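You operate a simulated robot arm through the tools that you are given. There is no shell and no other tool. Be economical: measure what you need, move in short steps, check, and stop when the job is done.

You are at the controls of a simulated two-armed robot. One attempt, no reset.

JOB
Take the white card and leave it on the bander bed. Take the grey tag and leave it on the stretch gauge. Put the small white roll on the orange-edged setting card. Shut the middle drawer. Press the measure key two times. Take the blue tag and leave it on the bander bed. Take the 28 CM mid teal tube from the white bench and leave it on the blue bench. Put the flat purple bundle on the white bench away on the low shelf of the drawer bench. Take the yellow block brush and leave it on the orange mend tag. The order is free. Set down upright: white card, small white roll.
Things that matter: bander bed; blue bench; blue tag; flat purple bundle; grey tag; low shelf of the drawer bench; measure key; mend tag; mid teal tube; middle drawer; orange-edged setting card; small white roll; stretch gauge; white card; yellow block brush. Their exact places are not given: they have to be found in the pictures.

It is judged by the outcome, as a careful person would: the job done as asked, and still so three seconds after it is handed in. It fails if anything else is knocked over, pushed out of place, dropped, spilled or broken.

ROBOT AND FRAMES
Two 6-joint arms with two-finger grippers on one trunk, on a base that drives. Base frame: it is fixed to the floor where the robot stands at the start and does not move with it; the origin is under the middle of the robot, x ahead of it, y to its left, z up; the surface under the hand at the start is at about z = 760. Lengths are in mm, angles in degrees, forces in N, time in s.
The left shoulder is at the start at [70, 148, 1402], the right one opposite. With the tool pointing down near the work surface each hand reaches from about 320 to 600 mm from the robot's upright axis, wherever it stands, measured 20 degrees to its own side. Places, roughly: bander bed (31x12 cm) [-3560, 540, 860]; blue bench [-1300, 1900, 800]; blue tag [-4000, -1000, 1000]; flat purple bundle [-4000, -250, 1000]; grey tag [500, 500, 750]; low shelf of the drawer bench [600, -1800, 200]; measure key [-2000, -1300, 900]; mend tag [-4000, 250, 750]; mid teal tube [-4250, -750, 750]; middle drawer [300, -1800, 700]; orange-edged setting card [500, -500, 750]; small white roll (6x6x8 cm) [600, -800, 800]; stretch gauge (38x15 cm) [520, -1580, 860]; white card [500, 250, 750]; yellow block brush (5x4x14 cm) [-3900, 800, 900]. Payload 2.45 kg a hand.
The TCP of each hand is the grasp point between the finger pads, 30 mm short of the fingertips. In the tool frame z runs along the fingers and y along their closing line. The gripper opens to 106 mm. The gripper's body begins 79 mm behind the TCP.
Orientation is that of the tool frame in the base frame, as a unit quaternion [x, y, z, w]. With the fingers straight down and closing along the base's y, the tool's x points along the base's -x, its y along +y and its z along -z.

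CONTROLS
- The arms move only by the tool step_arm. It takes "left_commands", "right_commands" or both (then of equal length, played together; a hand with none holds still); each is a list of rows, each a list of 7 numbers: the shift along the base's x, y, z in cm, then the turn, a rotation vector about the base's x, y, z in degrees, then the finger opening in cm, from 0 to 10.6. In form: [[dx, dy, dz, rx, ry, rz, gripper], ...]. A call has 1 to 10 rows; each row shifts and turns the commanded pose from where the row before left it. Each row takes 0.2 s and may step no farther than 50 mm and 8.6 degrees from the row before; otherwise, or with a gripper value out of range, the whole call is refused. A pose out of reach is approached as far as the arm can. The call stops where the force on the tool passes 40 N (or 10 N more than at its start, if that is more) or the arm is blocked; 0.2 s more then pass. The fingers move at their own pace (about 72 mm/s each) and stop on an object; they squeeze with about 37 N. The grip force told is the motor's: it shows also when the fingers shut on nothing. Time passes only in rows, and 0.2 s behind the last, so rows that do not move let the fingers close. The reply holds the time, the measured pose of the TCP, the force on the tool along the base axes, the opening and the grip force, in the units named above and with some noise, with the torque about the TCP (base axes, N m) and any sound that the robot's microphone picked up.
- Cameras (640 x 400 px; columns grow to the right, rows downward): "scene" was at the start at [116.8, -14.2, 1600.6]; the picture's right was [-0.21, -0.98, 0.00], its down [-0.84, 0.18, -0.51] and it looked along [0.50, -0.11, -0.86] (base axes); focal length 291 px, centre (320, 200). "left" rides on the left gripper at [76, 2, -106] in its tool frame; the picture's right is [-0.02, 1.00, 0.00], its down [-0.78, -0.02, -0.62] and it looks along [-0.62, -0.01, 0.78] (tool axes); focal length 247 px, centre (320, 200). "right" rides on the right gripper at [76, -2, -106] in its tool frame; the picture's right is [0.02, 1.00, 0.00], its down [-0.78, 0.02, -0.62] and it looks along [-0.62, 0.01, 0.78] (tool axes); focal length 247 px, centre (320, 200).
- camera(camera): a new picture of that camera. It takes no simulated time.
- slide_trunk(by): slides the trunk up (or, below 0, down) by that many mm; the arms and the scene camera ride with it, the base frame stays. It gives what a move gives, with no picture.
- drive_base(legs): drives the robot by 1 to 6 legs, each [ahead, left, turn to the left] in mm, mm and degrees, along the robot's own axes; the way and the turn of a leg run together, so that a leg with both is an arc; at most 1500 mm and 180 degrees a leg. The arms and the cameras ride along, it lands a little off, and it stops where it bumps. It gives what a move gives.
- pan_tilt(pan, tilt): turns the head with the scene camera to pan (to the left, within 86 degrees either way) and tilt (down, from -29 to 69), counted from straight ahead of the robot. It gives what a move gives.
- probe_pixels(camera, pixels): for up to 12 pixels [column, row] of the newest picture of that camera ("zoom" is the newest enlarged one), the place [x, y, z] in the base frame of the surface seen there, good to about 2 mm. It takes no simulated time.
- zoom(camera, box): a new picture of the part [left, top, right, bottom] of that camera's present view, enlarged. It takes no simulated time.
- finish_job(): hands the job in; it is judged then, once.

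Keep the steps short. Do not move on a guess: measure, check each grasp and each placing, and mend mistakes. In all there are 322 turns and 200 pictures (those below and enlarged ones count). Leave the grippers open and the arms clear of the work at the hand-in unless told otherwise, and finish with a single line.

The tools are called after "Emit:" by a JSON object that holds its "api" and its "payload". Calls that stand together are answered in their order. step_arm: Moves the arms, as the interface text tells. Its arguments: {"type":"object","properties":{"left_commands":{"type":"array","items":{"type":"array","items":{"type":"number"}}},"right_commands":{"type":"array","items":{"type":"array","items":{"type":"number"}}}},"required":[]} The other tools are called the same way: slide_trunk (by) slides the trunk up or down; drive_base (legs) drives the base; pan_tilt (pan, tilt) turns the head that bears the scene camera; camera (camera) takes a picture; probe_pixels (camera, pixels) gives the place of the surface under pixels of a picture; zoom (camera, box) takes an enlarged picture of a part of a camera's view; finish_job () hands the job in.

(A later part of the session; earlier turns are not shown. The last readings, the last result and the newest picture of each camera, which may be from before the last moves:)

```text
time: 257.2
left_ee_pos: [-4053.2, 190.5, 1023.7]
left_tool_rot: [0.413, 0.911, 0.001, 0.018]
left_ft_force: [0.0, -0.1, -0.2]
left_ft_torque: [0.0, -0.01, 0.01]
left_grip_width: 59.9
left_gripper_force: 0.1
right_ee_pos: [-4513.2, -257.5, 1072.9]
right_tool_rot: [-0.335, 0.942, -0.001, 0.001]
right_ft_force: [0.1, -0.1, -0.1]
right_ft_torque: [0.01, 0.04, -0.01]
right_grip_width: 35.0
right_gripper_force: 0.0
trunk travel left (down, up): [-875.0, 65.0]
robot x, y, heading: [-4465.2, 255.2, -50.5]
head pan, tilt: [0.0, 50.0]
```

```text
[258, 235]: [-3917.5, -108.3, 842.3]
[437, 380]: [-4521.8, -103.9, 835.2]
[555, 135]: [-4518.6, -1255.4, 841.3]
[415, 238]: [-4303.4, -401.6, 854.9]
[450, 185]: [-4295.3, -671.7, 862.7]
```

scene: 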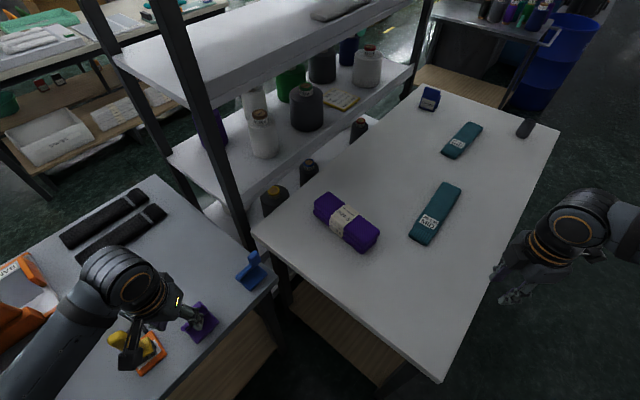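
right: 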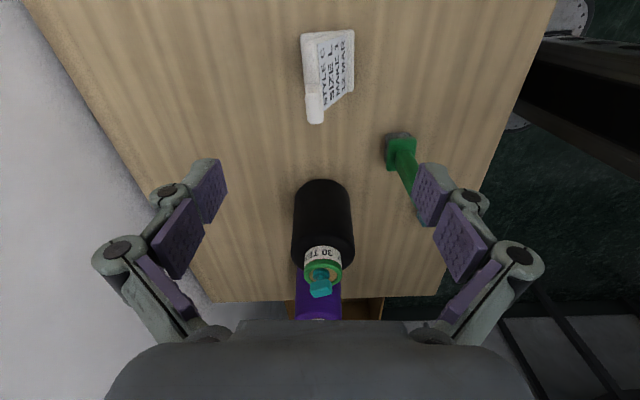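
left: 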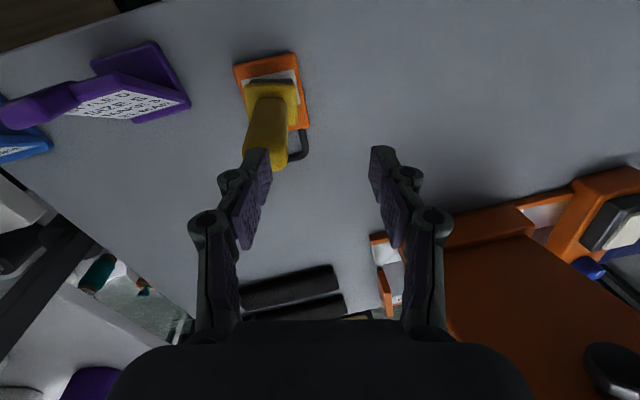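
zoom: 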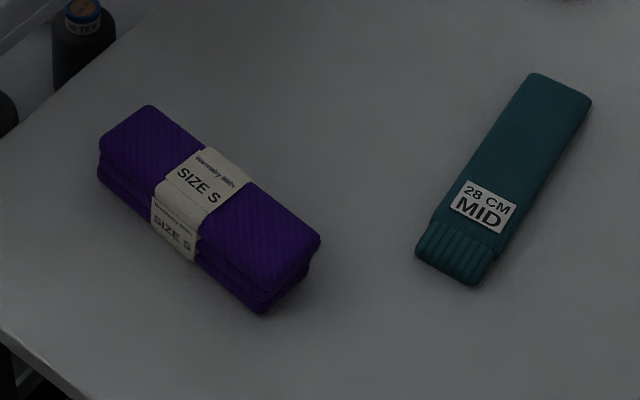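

Bundle centre (-4111,-291), 200×57 mm, top 912. Move into the corner.

Emit:
{"api": "drive_base", "payload": {"legs": [[125, 72, 0]]}}

Emit:
{"api": "camera", "payload": {"camera": "right"}}

```text
time: 258.6
left_ee_pos: [-3925.3, 142.1, 1021.4]
left_tool_rot: [0.412, 0.911, 0.001, 0.016]
left_ft_force: [0.5, -0.3, 0.3]
left_ft_torque: [0.03, 0.05, 0.0]
left_grip_width: 59.7
left_gripper_force: 0.0
right_ee_pos: [-4383.7, -307.0, 1073.3]
right_tool_rot: [-0.336, 0.942, 0.001, -0.001]
right_ft_force: [1.1, 0.2, 0.7]
right_ft_torque: [0.0, 0.05, 0.02]
right_grip_width: 35.0
right_gripper_force: 0.0
trunk travel left (down, up): [-875.0, 65.0]
robot x, y, heading: [-4341.4, 207.6, -50.5]
head pan, tilt: [0.0, 50.0]
stopped in leg 1: the robot was blocked; the commanded pose is now the measured one
```

```text
98 pictures are left
```

right: 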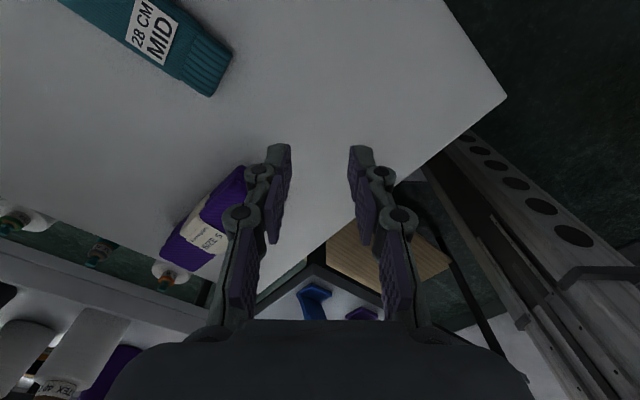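

The base just touched something and stopped; it's close enough. Move the right hand over the bundle, turning to close across its width.

Emit:
{"api": "step_arm", "payload": {"right_commands": [[3.9, 0.2, -1, 0, 0, -6.5, 9], [3.9, 0.2, -1, 0, 0, -6.5, 9], [3.9, 0.2, -1, 0, 0, -6.5, 9], [3.9, 0.2, -1, 0, 0, -6.5, 9], [3.9, 0.2, -1, 0, 0, -6.5, 9], [3.9, 0.2, -1, 0, 0, -6.5, 9], [3.9, 0.3, -1, 0, 0, -6.3, 9], [0, 0, 0, 0, 0, 0, 9]]}}

Emit:
{"api": "camera", "payload": {"camera": "right"}}

Emit:
{"api": "camera", "payload": {"camera": "scene"}}

```text
time: 260.4
left_ee_pos: [-3928.4, 142.5, 1022.3]
left_tool_rot: [0.412, 0.911, 0.001, 0.018]
left_ft_force: [0.3, -0.1, -0.4]
left_ft_torque: [0.0, 0.03, -0.01]
left_grip_width: 60.0
left_gripper_force: 0.1
right_ee_pos: [-4324.6, -305.8, 1051.9]
right_tool_rot: [0.053, 0.999, 0.0, 0.002]
right_ft_force: [-0.3, -1.3, -0.3]
right_ft_torque: [0.01, 0.01, 0.01]
right_grip_width: 89.9
right_gripper_force: 0.0
right hand out of reach, approached as far as the arm can: row 2, 3, 4, 5, 6, 7
trunk travel left (down, up): [-875.0, 65.0]
robot x, y, heading: [-4341.6, 204.8, -50.3]
head pan, tilt: [0.0, 50.0]
```

```text
97 pictures are left
```

right: 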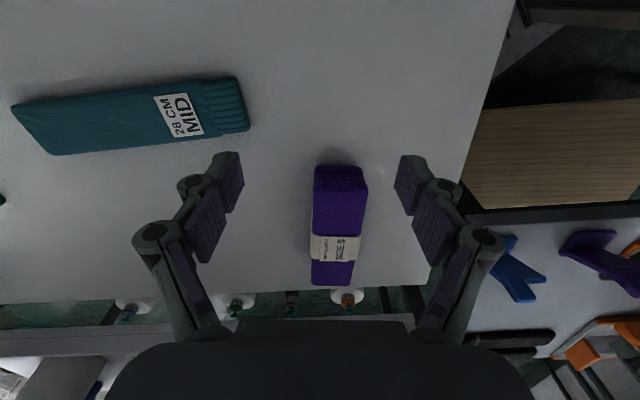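

```text
96 pictures are left
```

scene: 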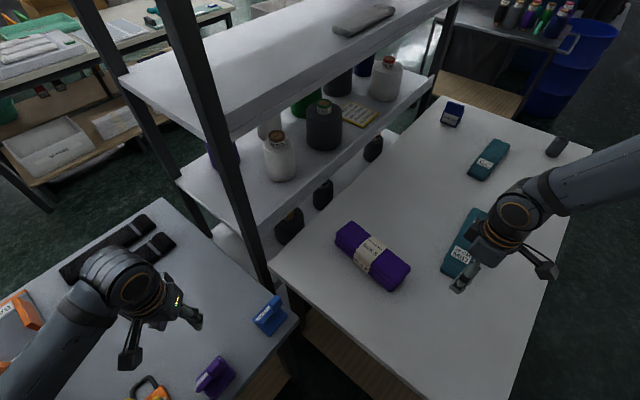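

Emit:
{"api": "step_arm", "payload": {"right_commands": [[2, 0, -2.5, 0, 0, 0, 9], [3, 0, -2.5, 0, 0, 0, 9], [4, 0.3, 0, 0, 0, 0, 9], [4, 0.3, 0, 0, 0, 0, 9], [4, 0.3, 0, 0, 0, 0, 9], [4, 0.3, 0, 0, 0, 0, 9], [0, 0, 0, 0, 0, 0, 9]]}}

Emit:
{"api": "camera", "payload": {"camera": "right"}}

```text
time: 262.0
left_ee_pos: [-3929.5, 143.5, 1023.5]
left_tool_rot: [0.413, 0.911, 0.0, 0.018]
left_ft_force: [-0.3, 0.6, -0.3]
left_ft_torque: [-0.04, 0.01, 0.01]
left_grip_width: 60.0
left_gripper_force: 0.1
right_ee_pos: [-4326.0, -308.1, 1051.5]
right_tool_rot: [0.053, 0.999, -0.002, 0.001]
right_ft_force: [-0.3, -0.8, 0.8]
right_ft_torque: [0.02, -0.01, -0.02]
right_grip_width: 89.9
right_gripper_force: 0.1
right hand out of reach, approached as far as the arm can: row 1, 2, 3, 4, 5, 6
trunk travel left (down, up): [-875.0, 65.0]
robot x, y, heading: [-4342.6, 204.4, -50.6]
head pan, tilt: [0.0, 50.0]
```

```text
95 pictures are left
```

right: 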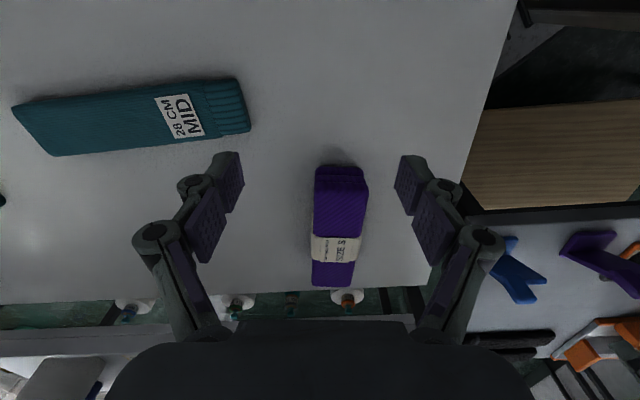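

The arm seems stuck in an awkward posture. Try coming inward and lower to free it.

Emit:
{"api": "step_arm", "payload": {"right_commands": [[1, 3, -2, 0, 0, 0, 9], [1, 3, -2, 0, 0, 0, 9], [2, 2, -1, 0, 0, 0, 9], [2, 2, 0, 0, 0, 0, 9]]}}

```text
time: 263.0
left_ee_pos: [-3930.3, 143.9, 1024.2]
left_tool_rot: [0.412, 0.911, 0.001, 0.018]
left_ft_force: [-0.2, 0.0, -1.2]
left_ft_torque: [-0.02, 0.04, 0.01]
left_grip_width: 60.2
left_gripper_force: 0.1
right_ee_pos: [-4346.2, -221.5, 1025.2]
right_tool_rot: [0.053, 0.999, -0.002, 0.001]
right_ft_force: [-0.2, 0.2, 0.5]
right_ft_torque: [0.0, 0.0, -0.03]
right_grip_width: 89.8
right_gripper_force: 0.0
right hand out of reach, approached as far as the arm can: row 1, 2, 3, 4
trunk travel left (down, up): [-875.0, 65.0]
robot x, y, heading: [-4338.7, 203.9, -50.4]
head pan, tilt: [0.0, 50.0]
```

Emit:
{"api": "step_arm", "payload": {"right_commands": [[0, 0, -3, 0, 0, 0, 9], [0, 0, -3, 0, 0, 0, 9], [2, 0, 0, 0, 0, 0, 9], [3, 0, 0, 0, 0, 0, 9], [3, 0, 0, 0, 0, 0, 9]]}}

Emit:
{"api": "camera", "payload": {"camera": "scene"}}

```text
time: 264.2
left_ee_pos: [-3930.0, 144.3, 1023.5]
left_tool_rot: [0.413, 0.911, 0.001, 0.019]
left_ft_force: [0.6, 0.1, 0.5]
left_ft_torque: [-0.02, -0.03, 0.0]
left_grip_width: 60.2
left_gripper_force: 0.0
right_ee_pos: [-4351.1, -239.5, 991.9]
right_tool_rot: [0.053, 0.999, -0.001, 0.0]
right_ft_force: [0.0, 0.8, 0.1]
right_ft_torque: [-0.01, 0.01, -0.02]
right_grip_width: 89.8
right_gripper_force: 0.1
right hand out of reach, approached as far as the arm can: row 1, 2, 3, 4, 5
trunk travel left (down, up): [-875.0, 65.0]
robot x, y, heading: [-4341.5, 205.0, -50.5]
head pan, tilt: [0.0, 50.0]
```

```text
94 pictures are left
```

scene: 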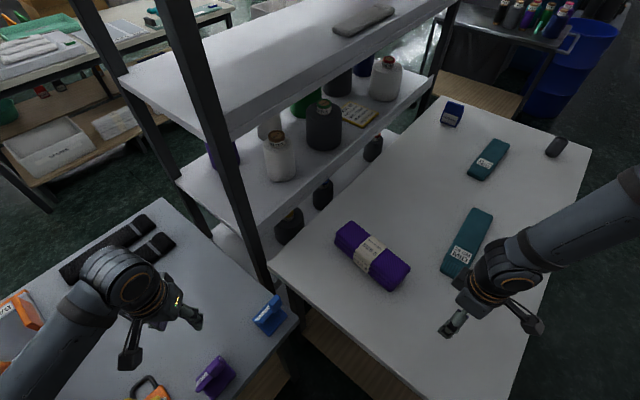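

Likely a wrist limit with this yaw. I return the right tool to its neutral yaw, and will instead take the bundle from the west side with straight reach and lowered trunk.

Emit:
{"api": "step_arm", "payload": {"right_commands": [[0, 1, 0.5, 0, 0, -7.5, 9], [0, 1, 0.5, 0, 0, -7.5, 9], [0, 1, 0.5, 0, 0, -7.5, 9], [0, 1, 0.5, 0, 0, -7.5, 9], [0, 0, 0, 0, 0, -7.5, 9], [0, 0, 0, 0, 0, -7, 9]]}}

Emit:
{"api": "step_arm", "payload": {"right_commands": [[2, 2, 0, 0, 0, 0, 9], [2, 2, 0, 0, 0, 0, 9]]}}

```text
time: 265.6
left_ee_pos: [-3929.8, 144.0, 1023.3]
left_tool_rot: [0.412, 0.911, 0.0, 0.018]
left_ft_force: [0.9, -0.2, 0.2]
left_ft_torque: [0.01, 0.01, 0.0]
left_grip_width: 59.7
left_gripper_force: 0.1
right_ee_pos: [-4354.4, -200.5, 1013.7]
right_tool_rot: [0.428, 0.904, 0.0, -0.001]
right_ft_force: [-0.1, -0.3, -0.9]
right_ft_torque: [0.01, 0.02, -0.04]
right_grip_width: 89.8
right_gripper_force: 0.1
trunk travel left (down, up): [-875.0, 65.0]
robot x, y, heading: [-4343.6, 204.4, -50.1]
head pan, tilt: [0.0, 50.0]
```

```text
time: 266.2
left_ee_pos: [-3929.6, 143.6, 1023.0]
left_tool_rot: [0.412, 0.911, 0.0, 0.019]
left_ft_force: [0.8, 0.1, 0.2]
left_ft_torque: [0.02, -0.01, -0.03]
left_grip_width: 60.1
left_gripper_force: 0.1
right_ee_pos: [-4358.3, -172.9, 1028.6]
right_tool_rot: [0.428, 0.904, -0.001, 0.0]
right_ft_force: [-1.0, 1.3, 0.6]
right_ft_torque: [0.01, 0.0, 0.01]
right_grip_width: 89.9
right_gripper_force: 0.1
right hand out of reach, approached as far as the arm can: row 1, 2
trunk travel left (down, up): [-875.0, 65.0]
robot x, y, heading: [-4345.7, 204.8, -50.4]
head pan, tilt: [0.0, 50.0]
```

Right arm cannot swing inward in this posture, so the left hand will take the bundle from the west. Back out the way I came.

Emit:
{"api": "drive_base", "payload": {"legs": [[-125, -72, 0], [0, 0, 50.4], [-430, 0, 0], [0, -690, 0]]}}

Emit:
{"api": "pan_tilt", "payload": {"pan": 15, "tilt": 45}}

Emit:
{"api": "camera", "payload": {"camera": "scene"}}

```text
time: 275.5
left_ee_pos: [-4592.3, -151.9, 1023.4]
left_tool_rot: [-0.022, 1.0, 0.008, 0.016]
left_ft_force: [0.3, 0.4, -1.1]
left_ft_torque: [-0.03, -0.02, -0.01]
left_grip_width: 59.9
left_gripper_force: 0.0
right_ee_pos: [-4613.7, -685.9, 1027.5]
right_tool_rot: [-0.004, 1.0, 0.0, 0.0]
right_ft_force: [-0.6, -0.5, -0.4]
right_ft_torque: [-0.03, 0.0, -0.02]
right_grip_width: 90.1
right_gripper_force: 0.1
trunk travel left (down, up): [-875.0, 65.0]
robot x, y, heading: [-4899.6, -438.3, 0.7]
head pan, tilt: [0.0, 50.0]
```

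```text
time: 276.2
left_ee_pos: [-4593.6, -152.6, 1024.2]
left_tool_rot: [-0.021, 1.0, 0.009, 0.016]
left_ft_force: [0.3, -0.2, -0.8]
left_ft_torque: [0.03, 0.0, 0.0]
left_grip_width: 60.1
left_gripper_force: 0.2
right_ee_pos: [-4614.8, -686.5, 1027.0]
right_tool_rot: [-0.005, 1.0, 0.0, 0.0]
right_ft_force: [-1.0, 0.1, 0.7]
right_ft_torque: [0.02, 0.01, -0.03]
right_grip_width: 89.7
right_gripper_force: 0.0
trunk travel left (down, up): [-875.0, 65.0]
robot x, y, heading: [-4898.6, -434.3, 1.0]
head pan, tilt: [15.0, 45.0]
```

```text
93 pictures are left
```

scene: 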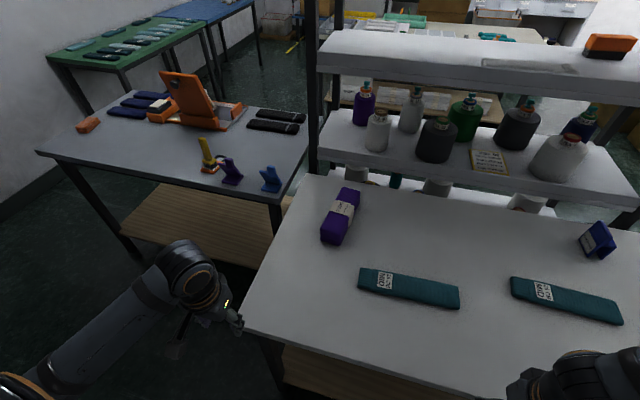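

Everything on the bander table is still in place. Move closer (x −4780), then lower the trunk 100 mm for more reach.

Emit:
{"api": "drive_base", "payload": {"legs": [[118, 0, -1]]}}

Emit:
{"api": "slide_trunk", "payload": {"by": -90}}

Emit:
{"api": "step_arm", "payload": {"left_commands": [[2, -2, 2, -0.5, 1, 1, 9], [2, -2, 1, -0.5, 1, 1, 9], [4, -2, 0, 0, 0, -2, 9], [4, -2, 0, 0, 0, -2, 9], [4, -2, 0, 0, 0, -2, 9], [4, -2, 0, 0, 0, 0, 9], [4, -1, 0, 0, 0, 0, 9], [4, 0, 0, 0, 0, 0, 9], [3, 0, 0, 0, 0, 0, 9]]}}

Emit:
{"api": "camera", "payload": {"camera": "left"}}

```text
time: 277.5
left_ee_pos: [-4472.3, -158.1, 1023.8]
left_tool_rot: [-0.014, 1.0, 0.008, 0.017]
left_ft_force: [-0.3, -0.1, 1.0]
left_ft_torque: [0.02, 0.0, 0.0]
left_grip_width: 60.1
left_gripper_force: 0.0
right_ee_pos: [-4503.0, -691.2, 1028.3]
right_tool_rot: [0.004, 1.0, 0.0, 0.001]
right_ft_force: [0.0, -0.8, 0.0]
right_ft_torque: [-0.04, 0.01, -0.02]
right_grip_width: 89.9
right_gripper_force: 0.1
trunk travel left (down, up): [-875.0, 65.0]
robot x, y, heading: [-4782.6, -435.7, -0.1]
head pan, tilt: [15.0, 45.0]
```

```text
time: 278.7
left_ee_pos: [-4470.6, -157.3, 933.1]
left_tool_rot: [-0.013, 1.0, 0.008, 0.015]
left_ft_force: [-1.2, 0.1, -0.6]
left_ft_torque: [-0.01, -0.01, 0.03]
left_grip_width: 59.9
left_gripper_force: 0.0
right_ee_pos: [-4501.1, -690.9, 936.8]
right_tool_rot: [0.004, 1.0, 0.0, 0.001]
right_ft_force: [0.8, -0.1, 0.8]
right_ft_torque: [-0.04, 0.02, 0.01]
right_grip_width: 89.8
right_gripper_force: 0.0
trunk travel left (down, up): [-785.0, 155.0]
robot x, y, heading: [-4778.6, -433.5, -0.1]
head pan, tilt: [15.0, 45.0]
```

```text
time: 280.7
left_ee_pos: [-4179.9, -227.9, 915.1]
left_tool_rot: [0.022, 1.0, 0.0, -0.003]
left_ft_force: [-0.4, 0.3, -0.7]
left_ft_torque: [-0.01, 0.04, 0.0]
left_grip_width: 89.9
left_gripper_force: 0.0
left hand out of reach, approached as far as the arm can: row 1, 2, 3, 4
right_ee_pos: [-4500.4, -691.9, 936.7]
right_tool_rot: [0.004, 1.0, 0.0, 0.0]
right_ft_force: [-0.1, 0.3, -0.1]
right_ft_torque: [0.01, -0.03, -0.01]
right_grip_width: 90.0
right_gripper_force: 0.1
trunk travel left (down, up): [-785.0, 155.0]
robot x, y, heading: [-4783.7, -433.7, -0.5]
head pan, tilt: [15.0, 45.0]
```

```text
92 pictures are left
```

left: 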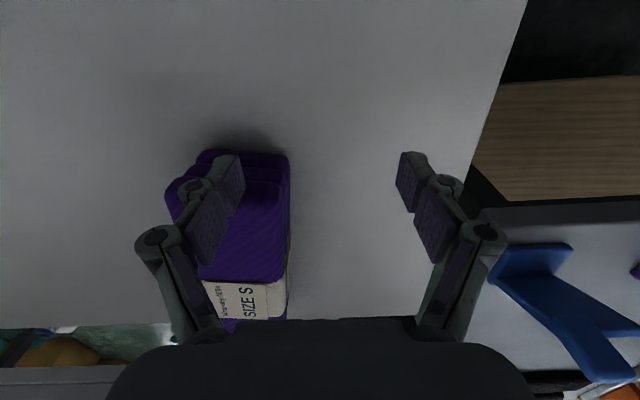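

The finger is low next to the bundle; raise 6 cm before moving sideways.

Emit:
{"api": "step_arm", "payload": {"left_commands": [[0, 0, 2, 0, 0, 0, 9], [0, 0, 2, 0, 0, 0, 9], [0, 0, 1.5, 0, 0, 0, 9]]}}

Emit:
{"api": "camera", "payload": {"camera": "left"}}

Emit:
{"api": "probe_pixels", "payload": {"camera": "left", "pixels": [[185, 175], [285, 165], [280, 260], [240, 270], [285, 215], [240, 155], [230, 200]]}}

```text
time: 281.5
left_ee_pos: [-4181.4, -228.0, 972.2]
left_tool_rot: [0.022, 1.0, 0.0, -0.001]
left_ft_force: [-0.6, 0.8, -1.1]
left_ft_torque: [-0.02, 0.0, 0.02]
left_grip_width: 90.2
left_gripper_force: 0.1
right_ee_pos: [-4501.2, -690.7, 937.6]
right_tool_rot: [0.004, 1.0, 0.0, -0.001]
right_ft_force: [0.0, 0.1, 0.3]
right_ft_torque: [0.02, 0.0, 0.0]
right_grip_width: 89.9
right_gripper_force: 0.0
trunk travel left (down, up): [-785.0, 155.0]
robot x, y, heading: [-4782.4, -434.3, -0.5]
head pan, tilt: [15.0, 45.0]
```

```text
91 pictures are left
```

left: 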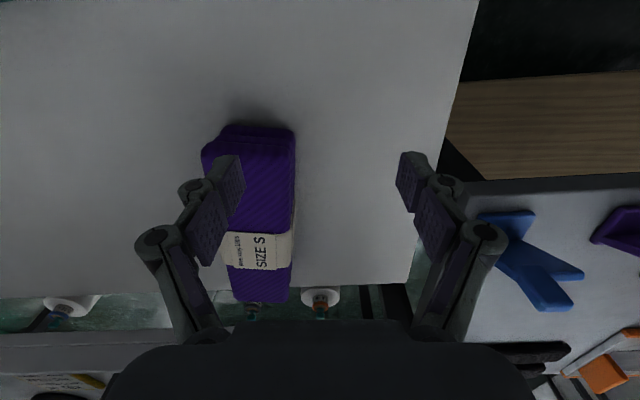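

```text
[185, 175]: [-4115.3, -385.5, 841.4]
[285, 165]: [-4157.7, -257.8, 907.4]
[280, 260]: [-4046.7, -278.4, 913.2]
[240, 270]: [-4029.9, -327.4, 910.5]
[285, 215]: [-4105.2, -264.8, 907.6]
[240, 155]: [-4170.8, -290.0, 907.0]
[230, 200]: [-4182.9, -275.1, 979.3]
```

Emit:
{"api": "probe_pixels", "payload": {"camera": "left", "pixels": [[260, 132], [260, 150], [265, 236], [262, 250], [262, 268], [262, 290], [262, 300], [350, 285], [205, 152], [292, 135]]}}

Emit:
{"api": "camera", "payload": {"camera": "scene"}}

Emit:
{"api": "zoom", "payload": {"camera": "scene", "box": [280, 140, 480, 300]}}

```text
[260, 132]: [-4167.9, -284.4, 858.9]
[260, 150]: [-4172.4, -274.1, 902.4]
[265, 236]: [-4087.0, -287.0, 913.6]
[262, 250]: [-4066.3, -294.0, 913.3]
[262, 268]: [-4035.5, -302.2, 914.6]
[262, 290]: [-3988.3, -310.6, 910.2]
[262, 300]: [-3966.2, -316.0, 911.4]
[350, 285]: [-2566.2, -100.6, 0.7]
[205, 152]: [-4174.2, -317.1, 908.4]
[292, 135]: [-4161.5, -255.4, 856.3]
```

```text
90 pictures are left
```

scene: 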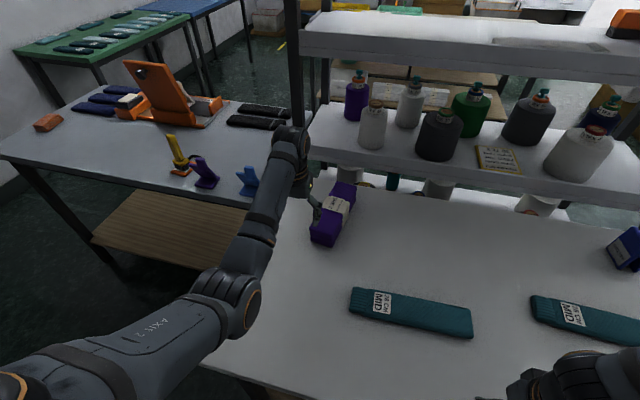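

```text
2.50 times, centred on (380, 220) of scene
```

zoom: 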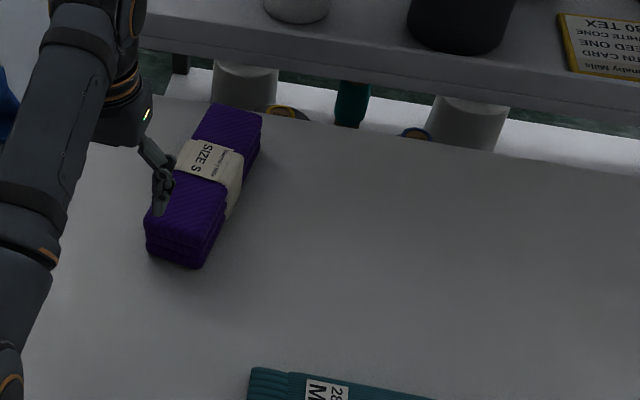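

The bundle was nudged 45 mm (centre now (-4069,-291), still well on the bench) — it is to be moved anyway. Continue: move above it, further out.

Emit:
{"api": "step_arm", "payload": {"left_commands": [[2, -2.2, 0, 0, 0, -1, 9], [2, -2.2, 0, 0, 0, -1, 9], [2, -2, 0, 0, 0, -1, 9], [2, 0, 0, 0, 0, 0, 9], [2, 0, 0, 0, 0, 0, 9]]}}

Emit:
{"api": "camera", "payload": {"camera": "left"}}

```text
time: 282.7
left_ee_pos: [-4105.5, -289.8, 977.4]
left_tool_rot: [0.048, 0.999, 0.0, 0.0]
left_ft_force: [-0.1, 0.1, 1.0]
left_ft_torque: [-0.01, -0.02, 0.01]
left_grip_width: 90.0
left_gripper_force: 0.2
left hand out of reach, approached as far as the arm can: row 4, 5
right_ee_pos: [-4501.2, -690.0, 936.8]
right_tool_rot: [0.004, 1.0, 0.001, 0.0]
right_ft_force: [0.1, -0.1, -0.2]
right_ft_torque: [0.05, -0.02, 0.0]
right_grip_width: 90.2
right_gripper_force: 0.0
trunk travel left (down, up): [-785.0, 155.0]
robot x, y, heading: [-4781.3, -436.2, -0.5]
head pan, tilt: [15.0, 45.0]
```

```text
88 pictures are left
```

left: 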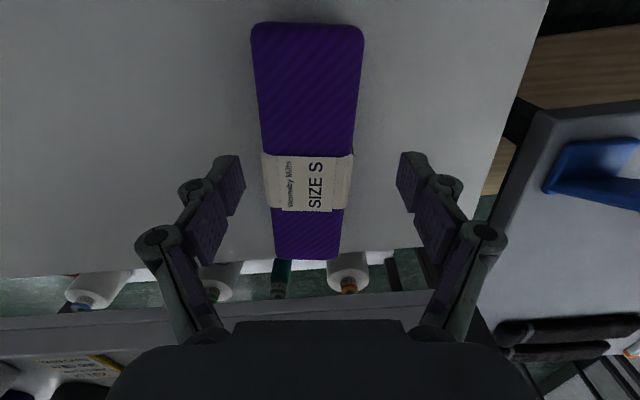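

Well aligned. Before lowering by the trunk, raise the right hand so it does not meet the bench.

Emit:
{"api": "step_arm", "payload": {"right_commands": [[0, -2, 3, 0, 0, 0, 9], [0, -3, 3, 0, 0, 0, 9], [-1, -3, 3, 0, 0, 0, 9], [-1, -3, 3, 0, 0, 0, 9]]}}

```text
time: 283.7
left_ee_pos: [-4106.7, -289.1, 977.3]
left_tool_rot: [0.048, 0.999, 0.0, -0.002]
left_ft_force: [0.4, 0.8, -0.1]
left_ft_torque: [0.03, 0.01, 0.01]
left_grip_width: 90.3
left_gripper_force: 0.0
right_ee_pos: [-4468.6, -720.6, 1020.5]
right_tool_rot: [0.004, 1.0, 0.0, -0.001]
right_ft_force: [-1.2, 0.2, 0.0]
right_ft_torque: [0.01, 0.02, 0.0]
right_grip_width: 90.0
right_gripper_force: 0.1
right hand out of reach, approached as far as the arm can: row 1, 2, 3, 4
trunk travel left (down, up): [-785.0, 155.0]
robot x, y, heading: [-4780.3, -433.2, 0.2]
head pan, tilt: [15.0, 45.0]
```

Emit:
{"api": "slide_trunk", "payload": {"by": -60}}

Emit:
{"api": "slide_trunk", "payload": {"by": -32}}

Emit:
{"api": "camera", "payload": {"camera": "left"}}

```text
time: 284.7
left_ee_pos: [-4106.1, -290.2, 917.9]
left_tool_rot: [0.049, 0.999, 0.001, -0.002]
left_ft_force: [-0.1, -3.4, 5.8]
left_ft_torque: [-0.27, -0.03, -0.08]
left_grip_width: 98.7
left_gripper_force: 5.1
right_ee_pos: [-4469.2, -721.1, 960.5]
right_tool_rot: [0.004, 1.0, 0.0, 0.0]
right_ft_force: [0.7, 0.1, -0.2]
right_ft_torque: [-0.01, 0.01, -0.02]
right_grip_width: 89.9
right_gripper_force: 0.0
trunk travel left (down, up): [-725.0, 215.0]
robot x, y, heading: [-4784.1, -435.3, -0.3]
head pan, tilt: [15.0, 45.0]
```

```text
time: 285.5
left_ee_pos: [-4105.9, -286.2, 886.1]
left_tool_rot: [0.047, 0.999, 0.002, 0.0]
left_ft_force: [4.1, 5.8, 14.7]
left_ft_torque: [0.68, 0.42, -0.22]
left_grip_width: 98.7
left_gripper_force: 30.3
right_ee_pos: [-4469.7, -717.6, 930.4]
right_tool_rot: [0.004, 1.0, -0.001, 0.0]
right_ft_force: [-0.8, 0.3, 0.0]
right_ft_torque: [-0.04, 0.03, -0.03]
right_grip_width: 90.0
right_gripper_force: 0.2
trunk travel left (down, up): [-693.0, 247.0]
robot x, y, heading: [-4783.3, -432.9, -0.1]
head pan, tilt: [15.0, 45.0]
```

```text
87 pictures are left
```

left: 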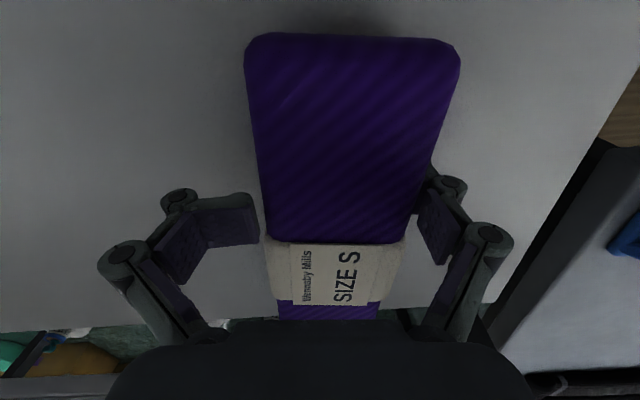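

The right finger leans on the bundle's side; shift the hand +8 mm in y to centre, then look.

Emit:
{"api": "step_arm", "payload": {"left_commands": [[0, 0.8, 0, 0, 0, 0, 10.6], [0, 0.3, 0, 0, 0, 0, 10.6]]}}

Emit:
{"api": "camera", "payload": {"camera": "left"}}

```text
time: 286.1
left_ee_pos: [-4106.3, -276.6, 884.5]
left_tool_rot: [0.048, 0.999, 0.001, -0.002]
left_ft_force: [-0.5, -0.1, 0.3]
left_ft_torque: [0.0, -0.01, -0.02]
left_grip_width: 106.4
left_gripper_force: 0.0
right_ee_pos: [-4468.6, -719.5, 928.3]
right_tool_rot: [0.003, 1.0, -0.001, 0.0]
right_ft_force: [-0.3, 1.0, -0.1]
right_ft_torque: [-0.03, -0.02, 0.03]
right_grip_width: 90.1
right_gripper_force: 0.0
trunk travel left (down, up): [-693.0, 247.0]
robot x, y, heading: [-4785.8, -438.5, -0.0]
head pan, tilt: [15.0, 45.0]
```

```text
86 pictures are left
```

left: 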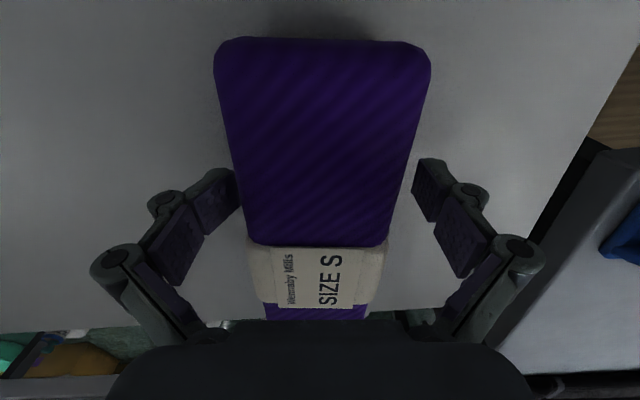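

Free and centred now. Close.

Emit:
{"api": "step_arm", "payload": {"left_commands": [[0, 0, 0, 0, 0, 0, 6], [0, 0, 0, 0, 0, 0, 3], [0, 0, 0, 0, 0, 0, 2], [0, 0, 0, 0, 0, 0, 2]]}}

Emit:
{"api": "slide_trunk", "payload": {"by": 60}}

Emit:
{"api": "camera", "payload": {"camera": "left"}}

Emit:
{"api": "camera", "payload": {"camera": "scene"}}

```text
time: 287.1
left_ee_pos: [-4106.1, -277.4, 888.0]
left_tool_rot: [0.048, 0.999, 0.001, 0.001]
left_ft_force: [2.2, 1.9, 13.1]
left_ft_torque: [-0.46, -0.11, -0.29]
left_grip_width: 75.1
left_gripper_force: 37.2
right_ee_pos: [-4470.1, -719.6, 929.8]
right_tool_rot: [0.003, 1.0, -0.001, 0.002]
right_ft_force: [-0.6, -0.4, -0.4]
right_ft_torque: [0.0, -0.01, -0.02]
right_grip_width: 90.0
right_gripper_force: 0.0
trunk travel left (down, up): [-693.0, 247.0]
robot x, y, heading: [-4781.2, -434.2, -0.0]
head pan, tilt: [15.0, 45.0]
```

```text
time: 288.1
left_ee_pos: [-4105.9, -277.3, 944.2]
left_tool_rot: [0.049, 0.999, 0.0, -0.003]
left_ft_force: [0.2, -0.7, -1.3]
left_ft_torque: [0.05, 0.05, 0.0]
left_grip_width: 74.9
left_gripper_force: 36.6
right_ee_pos: [-4468.1, -720.0, 988.0]
right_tool_rot: [0.004, 1.0, -0.001, -0.002]
right_ft_force: [0.3, 1.1, -0.5]
right_ft_torque: [-0.01, 0.0, 0.0]
right_grip_width: 90.2
right_gripper_force: 0.1
trunk travel left (down, up): [-753.0, 187.0]
robot x, y, heading: [-4781.6, -435.0, -0.2]
head pan, tilt: [15.0, 45.0]
```

```text
85 pictures are left
```

left: 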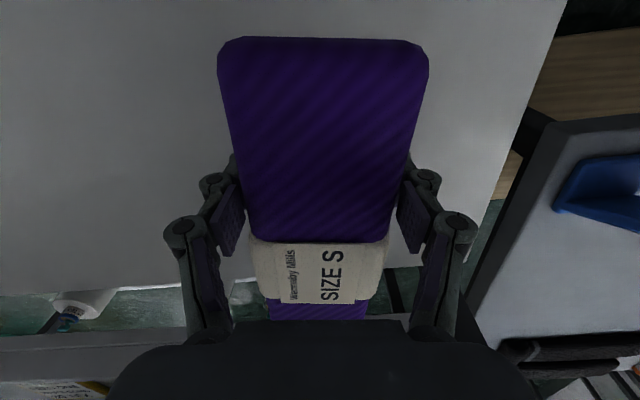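

```text
84 pictures are left
```

scene: 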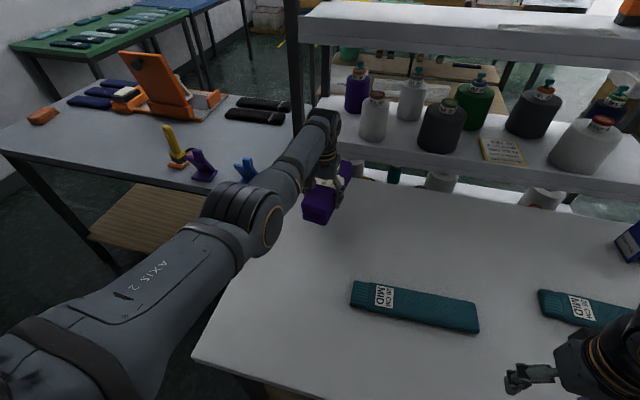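

Bundle held (75 mm). Raise and draw the left hand back, then back the base away and face +y so the right hand lies over the 28 CM tube.

Emit:
{"api": "step_arm", "payload": {"left_commands": [[-2, 0, 3, 0, 0, 0, 2], [-4, 0.5, 2, 0, 0, 0, 2], [-4, 0.5, 0, 0, 0, 0, 2], [-4, 0.5, 0, 0, 0, 0, 2], [-4, 0.5, 0, 0, 0, 0, 2], [-4, 1, 0, 0, 0, 0, 2], [-4, 1, 0, 0, 0, 0, 2]]}}

Emit:
{"api": "drive_base", "payload": {"legs": [[-130, 0, 0], [0, 0, 90], [-420, 0, 0]]}}

Emit:
{"api": "camera", "payload": {"camera": "right"}}

Emit:
{"api": "pan_tilt", "payload": {"pan": -30, "tilt": 45}}

Emit:
{"api": "camera", "payload": {"camera": "scene"}}

```text
time: 289.7
left_ee_pos: [-4299.6, -251.5, 897.5]
left_tool_rot: [0.048, 0.999, 0.0, 0.0]
left_ft_force: [-0.1, -0.9, -1.1]
left_ft_torque: [0.01, 0.03, 0.02]
left_grip_width: 74.6
left_gripper_force: 37.4
left hand out of reach, approached as far as the arm can: row 3, 4, 5, 6, 7
right_ee_pos: [-4469.1, -719.6, 989.6]
right_tool_rot: [0.004, 1.0, -0.001, 0.0]
right_ft_force: [-0.1, 0.0, 0.0]
right_ft_torque: [0.02, -0.01, -0.02]
right_grip_width: 89.9
right_gripper_force: 0.1
trunk travel left (down, up): [-753.0, 187.0]
robot x, y, heading: [-4784.8, -437.6, 0.0]
head pan, tilt: [15.0, 45.0]
```

```text
time: 297.0
left_ee_pos: [-5097.4, -374.2, 897.1]
left_tool_rot: [-0.676, 0.737, 0.0, -0.001]
left_ft_force: [0.3, -0.1, -1.3]
left_ft_torque: [-0.02, 0.03, 0.02]
left_grip_width: 74.4
left_gripper_force: 37.1
right_ee_pos: [-4627.8, -540.1, 988.9]
right_tool_rot: [0.708, -0.706, 0.002, 0.001]
right_ft_force: [-0.2, 0.1, 0.0]
right_ft_torque: [-0.01, 0.0, -0.03]
right_grip_width: 89.9
right_gripper_force: 0.1
trunk travel left (down, up): [-753.0, 187.0]
robot x, y, heading: [-4910.3, -857.6, 90.3]
head pan, tilt: [15.0, 45.0]
```

```text
83 pictures are left
```

right: 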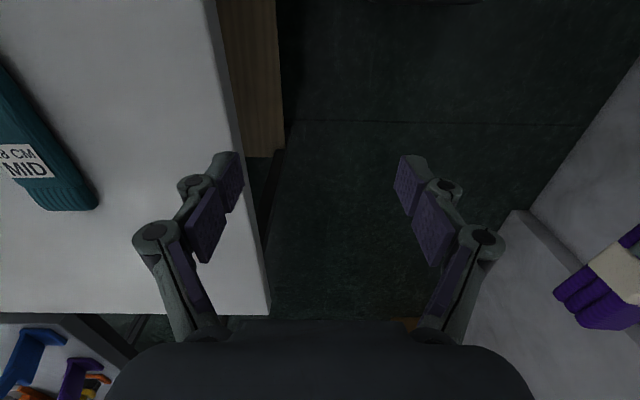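

```text
time: 298.1
left_ee_pos: [-5096.9, -374.9, 897.2]
left_tool_rot: [-0.675, 0.737, 0.001, -0.003]
left_ft_force: [-0.2, -0.2, -0.6]
left_ft_torque: [-0.02, -0.02, -0.01]
left_grip_width: 74.8
left_gripper_force: 37.1
right_ee_pos: [-4627.6, -539.5, 987.6]
right_tool_rot: [0.708, -0.706, 0.0, -0.001]
right_ft_force: [0.1, 0.4, -0.6]
right_ft_torque: [0.0, 0.02, 0.0]
right_grip_width: 89.9
right_gripper_force: 0.1
trunk travel left (down, up): [-753.0, 187.0]
robot x, y, heading: [-4913.3, -859.4, 90.0]
head pan, tilt: [-30.0, 45.0]
```

```text
82 pictures are left
```

scene: 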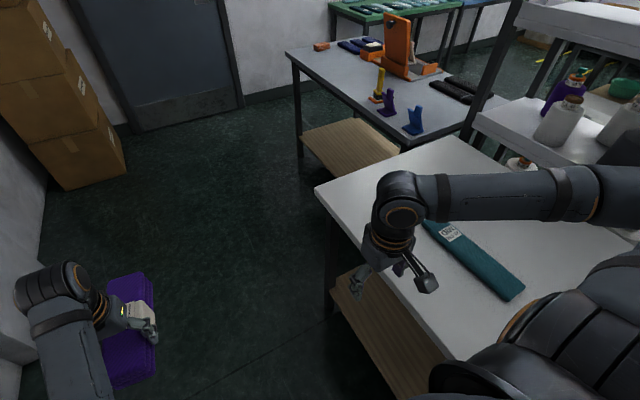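

Emit:
{"api": "drive_base", "payload": {"legs": [[0, -120, 0]]}}

Emit:
{"api": "step_arm", "payload": {"right_commands": [[4, 0, 0, 0, 0, 0, 10], [4, 0, 0, 0, 0, 0, 10], [4, 0, 0, 0, 0, 0, 10], [4, 0, 0, 0, 0, 0, 10], [4, 0, 0, 0, 0, 0, 10], [2, 0, 0, 0, 0, 0, 10]]}}

Emit:
{"api": "camera", "payload": {"camera": "right"}}

```text
time: 299.4
left_ee_pos: [-4976.3, -373.5, 895.9]
left_tool_rot: [-0.676, 0.737, -0.001, -0.001]
left_ft_force: [0.0, 0.8, -1.5]
left_ft_torque: [-0.05, -0.02, -0.01]
left_grip_width: 74.5
left_gripper_force: 37.1
right_ee_pos: [-4508.1, -540.0, 988.8]
right_tool_rot: [0.708, -0.707, 0.001, 0.0]
right_ft_force: [0.4, 0.3, 0.9]
right_ft_torque: [-0.03, 0.0, -0.04]
right_grip_width: 89.9
right_gripper_force: 0.1
trunk travel left (down, up): [-753.0, 187.0]
robot x, y, heading: [-4790.4, -861.1, 90.3]
head pan, tilt: [-30.0, 45.0]
```

```text
time: 300.8
left_ee_pos: [-4975.5, -373.7, 896.4]
left_tool_rot: [-0.675, 0.738, 0.0, -0.001]
left_ft_force: [-0.6, -0.2, -1.0]
left_ft_torque: [-0.08, 0.05, -0.02]
left_grip_width: 74.3
left_gripper_force: 37.0
right_ee_pos: [-4431.8, -490.2, 957.9]
right_tool_rot: [0.707, -0.707, 0.0, 0.001]
right_ft_force: [0.2, 0.5, 0.1]
right_ft_torque: [-0.02, 0.0, 0.0]
right_grip_width: 99.7
right_gripper_force: 0.1
right hand out of reach, approached as far as the arm can: row 1, 2, 3, 4, 5, 6
trunk travel left (down, up): [-753.0, 187.0]
robot x, y, heading: [-4785.7, -855.1, 90.2]
head pan, tilt: [-30.0, 45.0]
```

```text
81 pictures are left
```

right: 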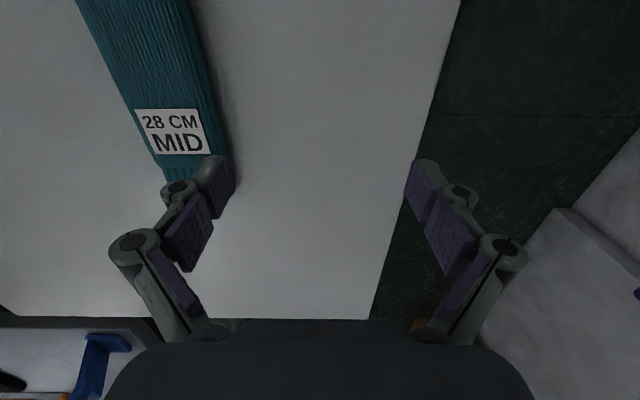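

The right arm can't go that far sideways. Use heading 0 instead: raise the bundle, back off, turn right 90°, and approach so the tube lies ahead-right.

Emit:
{"api": "step_arm", "payload": {"left_commands": [[0, 0, 2, 0, 0, 0, 2], [0, 0, 2, 0, 0, 0, 2], [0, 0, 2, 0, 0, 0, 2]]}}

Emit:
{"api": "drive_base", "payload": {"legs": [[0, 120, 0], [0, 0, -90], [0, 555, 0], [115, 0, 0]]}}

Emit:
{"api": "camera", "payload": {"camera": "right"}}

```text
time: 301.6
left_ee_pos: [-4967.5, -354.2, 907.4]
left_tool_rot: [-0.675, 0.738, 0.001, 0.0]
left_ft_force: [-0.9, 0.1, -1.5]
left_ft_torque: [-0.05, 0.01, -0.02]
left_grip_width: 74.1
left_gripper_force: 37.2
left hand out of reach, approached as far as the arm can: row 1, 2, 3
right_ee_pos: [-4432.5, -489.5, 956.8]
right_tool_rot: [-0.707, 0.707, -0.001, 0.0]
right_ft_force: [0.5, -0.9, 0.0]
right_ft_torque: [-0.01, -0.02, 0.0]
right_grip_width: 99.9
right_gripper_force: 0.1
trunk travel left (down, up): [-753.0, 187.0]
robot x, y, heading: [-4786.2, -852.7, 90.4]
head pan, tilt: [-30.0, 45.0]
```

```text
time: 310.3
left_ee_pos: [-4285.3, -130.2, 907.4]
left_tool_rot: [0.051, 0.999, 0.001, 0.001]
left_ft_force: [-0.6, -0.2, -1.6]
left_ft_torque: [-0.02, 0.04, 0.01]
left_grip_width: 74.6
left_gripper_force: 36.8
right_ee_pos: [-4427.8, -662.8, 959.6]
right_tool_rot: [0.005, 1.0, -0.001, 0.0]
right_ft_force: [0.2, 0.5, -0.2]
right_ft_torque: [0.0, 0.0, -0.03]
right_grip_width: 100.0
right_gripper_force: 0.2
trunk travel left (down, up): [-753.0, 187.0]
robot x, y, heading: [-4789.7, -303.2, -0.5]
head pan, tilt: [-30.0, 45.0]
```

```text
80 pictures are left
```

right: 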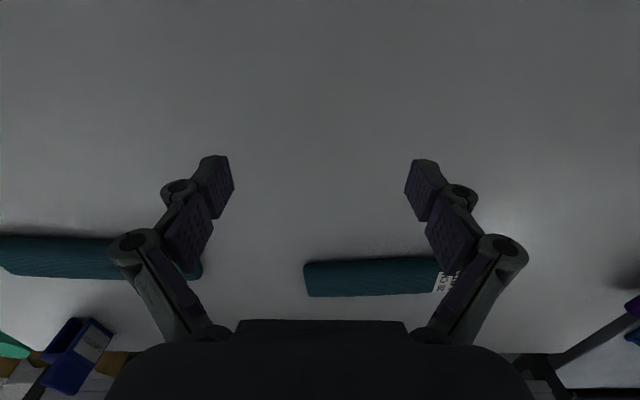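

The hands are at their upper limit relative to the shoulders; raise the trunk back so there's freedom, then bring the right hand down and over the tube, turning 90°.

Emit:
{"api": "slide_trunk", "payload": {"by": 122}}

Emit:
{"api": "step_arm", "payload": {"right_commands": [[0, 0, -4, 0, 0, 0, 10], [0, 0, -4, 0, 0, 0, 10], [1, 0, -3, 0, 0, 8, 10], [2, 1, 0, 0, 0, 8, 10], [2, 1, 0, 0, 0, 8, 10], [2, 1, 0, 0, 0, 8, 10], [2, 1, 0, 0, 0, 8, 10], [2, 1, 0, 0, 0, 8, 10], [2, 2, 0, 0, 0, 8, 10], [1, 2, 0, 0, 0, 8, 10]]}}

Emit:
{"api": "camera", "payload": {"camera": "right"}}

```text
time: 311.8
left_ee_pos: [-4284.5, -131.4, 1028.9]
left_tool_rot: [0.05, 0.999, 0.001, -0.001]
left_ft_force: [-0.3, -0.6, -0.7]
left_ft_torque: [0.0, 0.06, 0.0]
left_grip_width: 74.2
left_gripper_force: 36.8
right_ee_pos: [-4427.9, -663.7, 1079.4]
right_tool_rot: [0.005, 1.0, -0.001, 0.0]
right_ft_force: [0.0, -0.3, -0.7]
right_ft_torque: [0.0, 0.04, -0.02]
right_grip_width: 99.8
right_gripper_force: 0.1
trunk travel left (down, up): [-875.0, 65.0]
robot x, y, heading: [-4787.2, -302.2, -0.7]
head pan, tilt: [-30.0, 45.0]
```

```text
time: 314.0
left_ee_pos: [-4282.6, -130.3, 1029.0]
left_tool_rot: [0.051, 0.999, 0.0, -0.001]
left_ft_force: [0.3, -0.3, -0.8]
left_ft_torque: [-0.07, 0.06, 0.02]
left_grip_width: 74.3
left_gripper_force: 37.0
right_ee_pos: [-4286.7, -571.5, 968.8]
right_tool_rot: [-0.526, 0.85, -0.002, -0.001]
right_ft_force: [0.4, 0.1, 0.0]
right_ft_torque: [0.0, 0.03, -0.03]
right_grip_width: 100.1
right_gripper_force: 0.0
trunk travel left (down, up): [-875.0, 65.0]
robot x, y, heading: [-4789.0, -300.3, -0.6]
head pan, tilt: [-30.0, 45.0]
```

```text
79 pictures are left
```

right: 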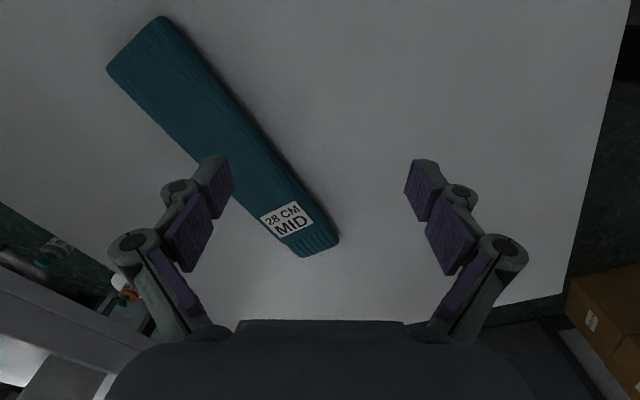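

Emit:
{"api": "step_arm", "payload": {"right_commands": [[0, 0.5, -1, 0, 0, 8.5, 10], [0, 0.5, -1, 0, 0, 8.5, 10], [0, 0.5, -1, 0, 0, 8.5, 10], [0, 0.5, -1, 0, 0, 8.5, 10]]}}

Emit:
{"api": "camera", "payload": {"camera": "right"}}

```text
time: 315.0
left_ee_pos: [-4284.4, -130.4, 1029.5]
left_tool_rot: [0.05, 0.999, 0.001, 0.001]
left_ft_force: [0.6, 0.4, -1.4]
left_ft_torque: [-0.05, 0.05, 0.01]
left_grip_width: 74.2
left_gripper_force: 36.9
right_ee_pos: [-4287.8, -552.8, 929.4]
right_tool_rot: [0.752, -0.659, 0.0, 0.001]
right_ft_force: [0.3, -0.7, 0.2]
right_ft_torque: [0.03, 0.04, 0.01]
right_grip_width: 99.7
right_gripper_force: 0.1
trunk travel left (down, up): [-875.0, 65.0]
robot x, y, heading: [-4790.5, -302.3, -0.3]
head pan, tilt: [-30.0, 45.0]
```

```text
78 pictures are left
```

right: 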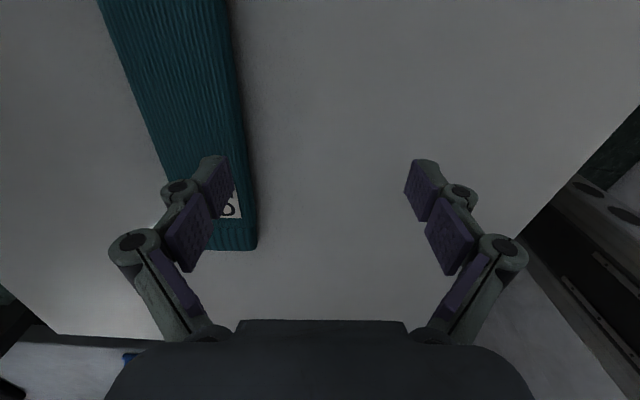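

Emit:
{"api": "probe_pixels", "payload": {"camera": "right", "pixels": [[130, 80], [230, 80], [105, 10], [222, 10], [165, 150], [243, 150], [248, 235], [195, 240]]}}

```text
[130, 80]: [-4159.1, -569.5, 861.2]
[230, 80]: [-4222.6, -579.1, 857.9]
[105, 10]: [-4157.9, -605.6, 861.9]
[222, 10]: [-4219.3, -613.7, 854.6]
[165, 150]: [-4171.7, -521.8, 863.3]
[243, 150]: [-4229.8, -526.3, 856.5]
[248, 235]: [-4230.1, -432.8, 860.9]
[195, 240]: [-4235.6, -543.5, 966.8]
```

The tube has shifted ~80 mm (probably brushed by the bundle); its centre line is now x≈−4195 at y −555. Check the bench with the scene camera while extending the hand.

Emit:
{"api": "step_arm", "payload": {"right_commands": [[2.5, 0, 1, 0, 0, 0, 10], [2.5, 0, 1, 0, 0, 0, 10], [2.3, 0, 1, 0, 0, 0, 10], [2, 0, 0, 0, 0, 0, 10]]}}

Emit:
{"api": "camera", "payload": {"camera": "right"}}

Emit:
{"api": "pan_tilt", "payload": {"pan": -20, "tilt": 40}}

Emit:
{"api": "camera", "payload": {"camera": "scene"}}

```text
time: 316.0
left_ee_pos: [-4283.8, -130.6, 1027.4]
left_tool_rot: [0.05, 0.999, 0.001, 0.0]
left_ft_force: [1.4, -0.2, -1.6]
left_ft_torque: [0.01, 0.06, -0.01]
left_grip_width: 74.3
left_gripper_force: 37.0
right_ee_pos: [-4193.3, -553.0, 959.2]
right_tool_rot: [0.751, -0.66, -0.001, 0.001]
right_ft_force: [-0.6, -0.5, 0.3]
right_ft_torque: [-0.01, 0.01, -0.01]
right_grip_width: 99.9
right_gripper_force: 0.0
trunk travel left (down, up): [-875.0, 65.0]
robot x, y, heading: [-4787.6, -304.5, -0.6]
head pan, tilt: [-30.0, 45.0]
```

```text
77 pictures are left
```

right: 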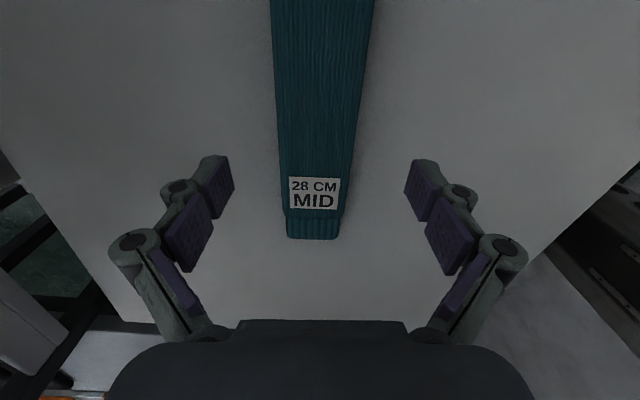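

```text
time: 316.7
left_ee_pos: [-4283.7, -130.1, 1028.9]
left_tool_rot: [0.051, 0.999, 0.0, 0.0]
left_ft_force: [-0.7, 0.0, -1.5]
left_ft_torque: [0.05, 0.03, -0.02]
left_grip_width: 74.3
left_gripper_force: 37.0
right_ee_pos: [-4194.2, -552.4, 959.5]
right_tool_rot: [0.751, -0.66, 0.0, 0.0]
right_ft_force: [0.1, -0.3, -0.1]
right_ft_torque: [0.01, 0.01, 0.02]
right_grip_width: 99.9
right_gripper_force: 0.1
trunk travel left (down, up): [-875.0, 65.0]
robot x, y, heading: [-4786.5, -303.6, -0.5]
head pan, tilt: [-20.0, 40.0]
```

```text
76 pictures are left
```

scene: 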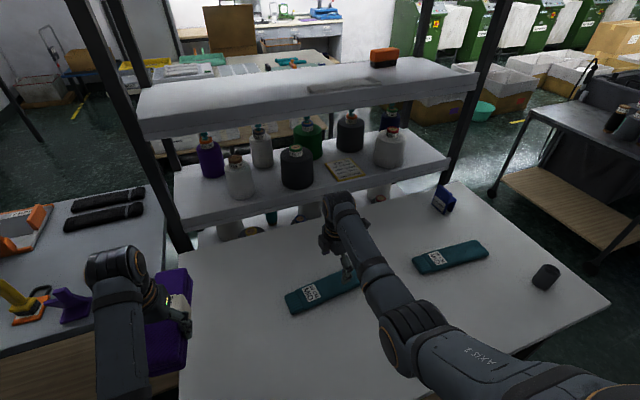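

Emit:
{"api": "probe_pixels", "payload": {"camera": "scene", "pixels": [[418, 258], [485, 248], [452, 255], [544, 272], [443, 200], [300, 300]]}}

Emit:
{"api": "probe_pixels", "payload": {"camera": "right", "pixels": [[290, 225], [340, 225], [285, 100], [362, 100], [283, 150], [354, 150]]}}

```text
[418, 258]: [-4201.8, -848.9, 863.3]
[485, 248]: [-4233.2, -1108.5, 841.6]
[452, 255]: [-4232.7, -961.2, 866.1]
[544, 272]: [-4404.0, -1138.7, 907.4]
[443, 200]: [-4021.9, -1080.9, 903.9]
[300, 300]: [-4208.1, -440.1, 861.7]
```

```text
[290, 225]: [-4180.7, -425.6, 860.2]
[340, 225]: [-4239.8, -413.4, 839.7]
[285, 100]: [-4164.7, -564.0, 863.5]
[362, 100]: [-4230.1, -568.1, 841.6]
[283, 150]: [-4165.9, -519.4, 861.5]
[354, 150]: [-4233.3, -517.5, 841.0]
```

Aligned with the tube. Lower by the trunk 82 mm and close.

Emit:
{"api": "slide_trunk", "payload": {"by": -82}}

Emit:
{"api": "step_arm", "payload": {"right_commands": [[0, 0, 0, 0, 0, 0, 7], [0, 0, 0, 0, 0, 0, 4], [0, 0, 0, 0, 0, 0, 3], [0, 0, 0, 0, 0, 0, 2]]}}

Emit:
{"api": "camera", "payload": {"camera": "right"}}

```text
time: 317.9
left_ee_pos: [-4284.7, -131.8, 947.1]
left_tool_rot: [0.051, 0.999, 0.001, 0.0]
left_ft_force: [0.5, 0.2, -1.6]
left_ft_torque: [-0.01, 0.05, 0.01]
left_grip_width: 74.1
left_gripper_force: 37.1
right_ee_pos: [-4196.1, -552.6, 878.3]
right_tool_rot: [0.751, -0.66, 0.0, 0.001]
right_ft_force: [0.3, -0.6, 0.3]
right_ft_torque: [0.01, 0.02, -0.02]
right_grip_width: 100.0
right_gripper_force: 0.1
trunk travel left (down, up): [-793.0, 147.0]
robot x, y, heading: [-4791.3, -302.7, -0.5]
head pan, tilt: [-20.0, 40.0]
```

```text
time: 318.9
left_ee_pos: [-4285.4, -131.2, 947.2]
left_tool_rot: [0.051, 0.999, 0.001, 0.0]
left_ft_force: [-0.4, 0.2, -1.6]
left_ft_torque: [0.0, 0.07, -0.02]
left_grip_width: 73.9
left_gripper_force: 37.1
right_ee_pos: [-4194.4, -553.1, 877.8]
right_tool_rot: [0.75, -0.661, 0.001, 0.0]
right_ft_force: [1.1, -0.7, 2.0]
right_ft_torque: [-0.02, 0.0, -0.14]
right_grip_width: 68.9
right_gripper_force: 37.1
trunk travel left (down, up): [-793.0, 147.0]
robot x, y, heading: [-4788.0, -302.2, -0.2]
head pan, tilt: [-20.0, 40.0]
```

```text
75 pictures are left
```

right: 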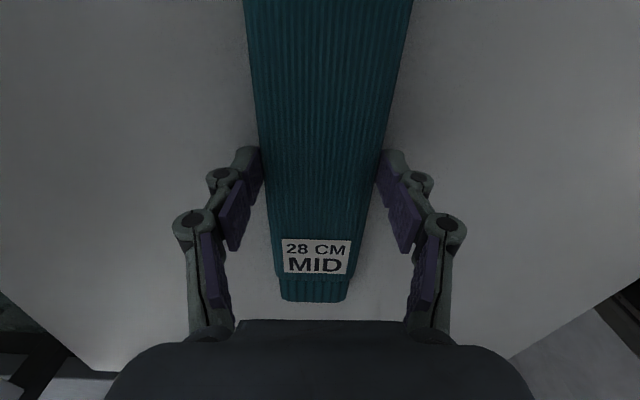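

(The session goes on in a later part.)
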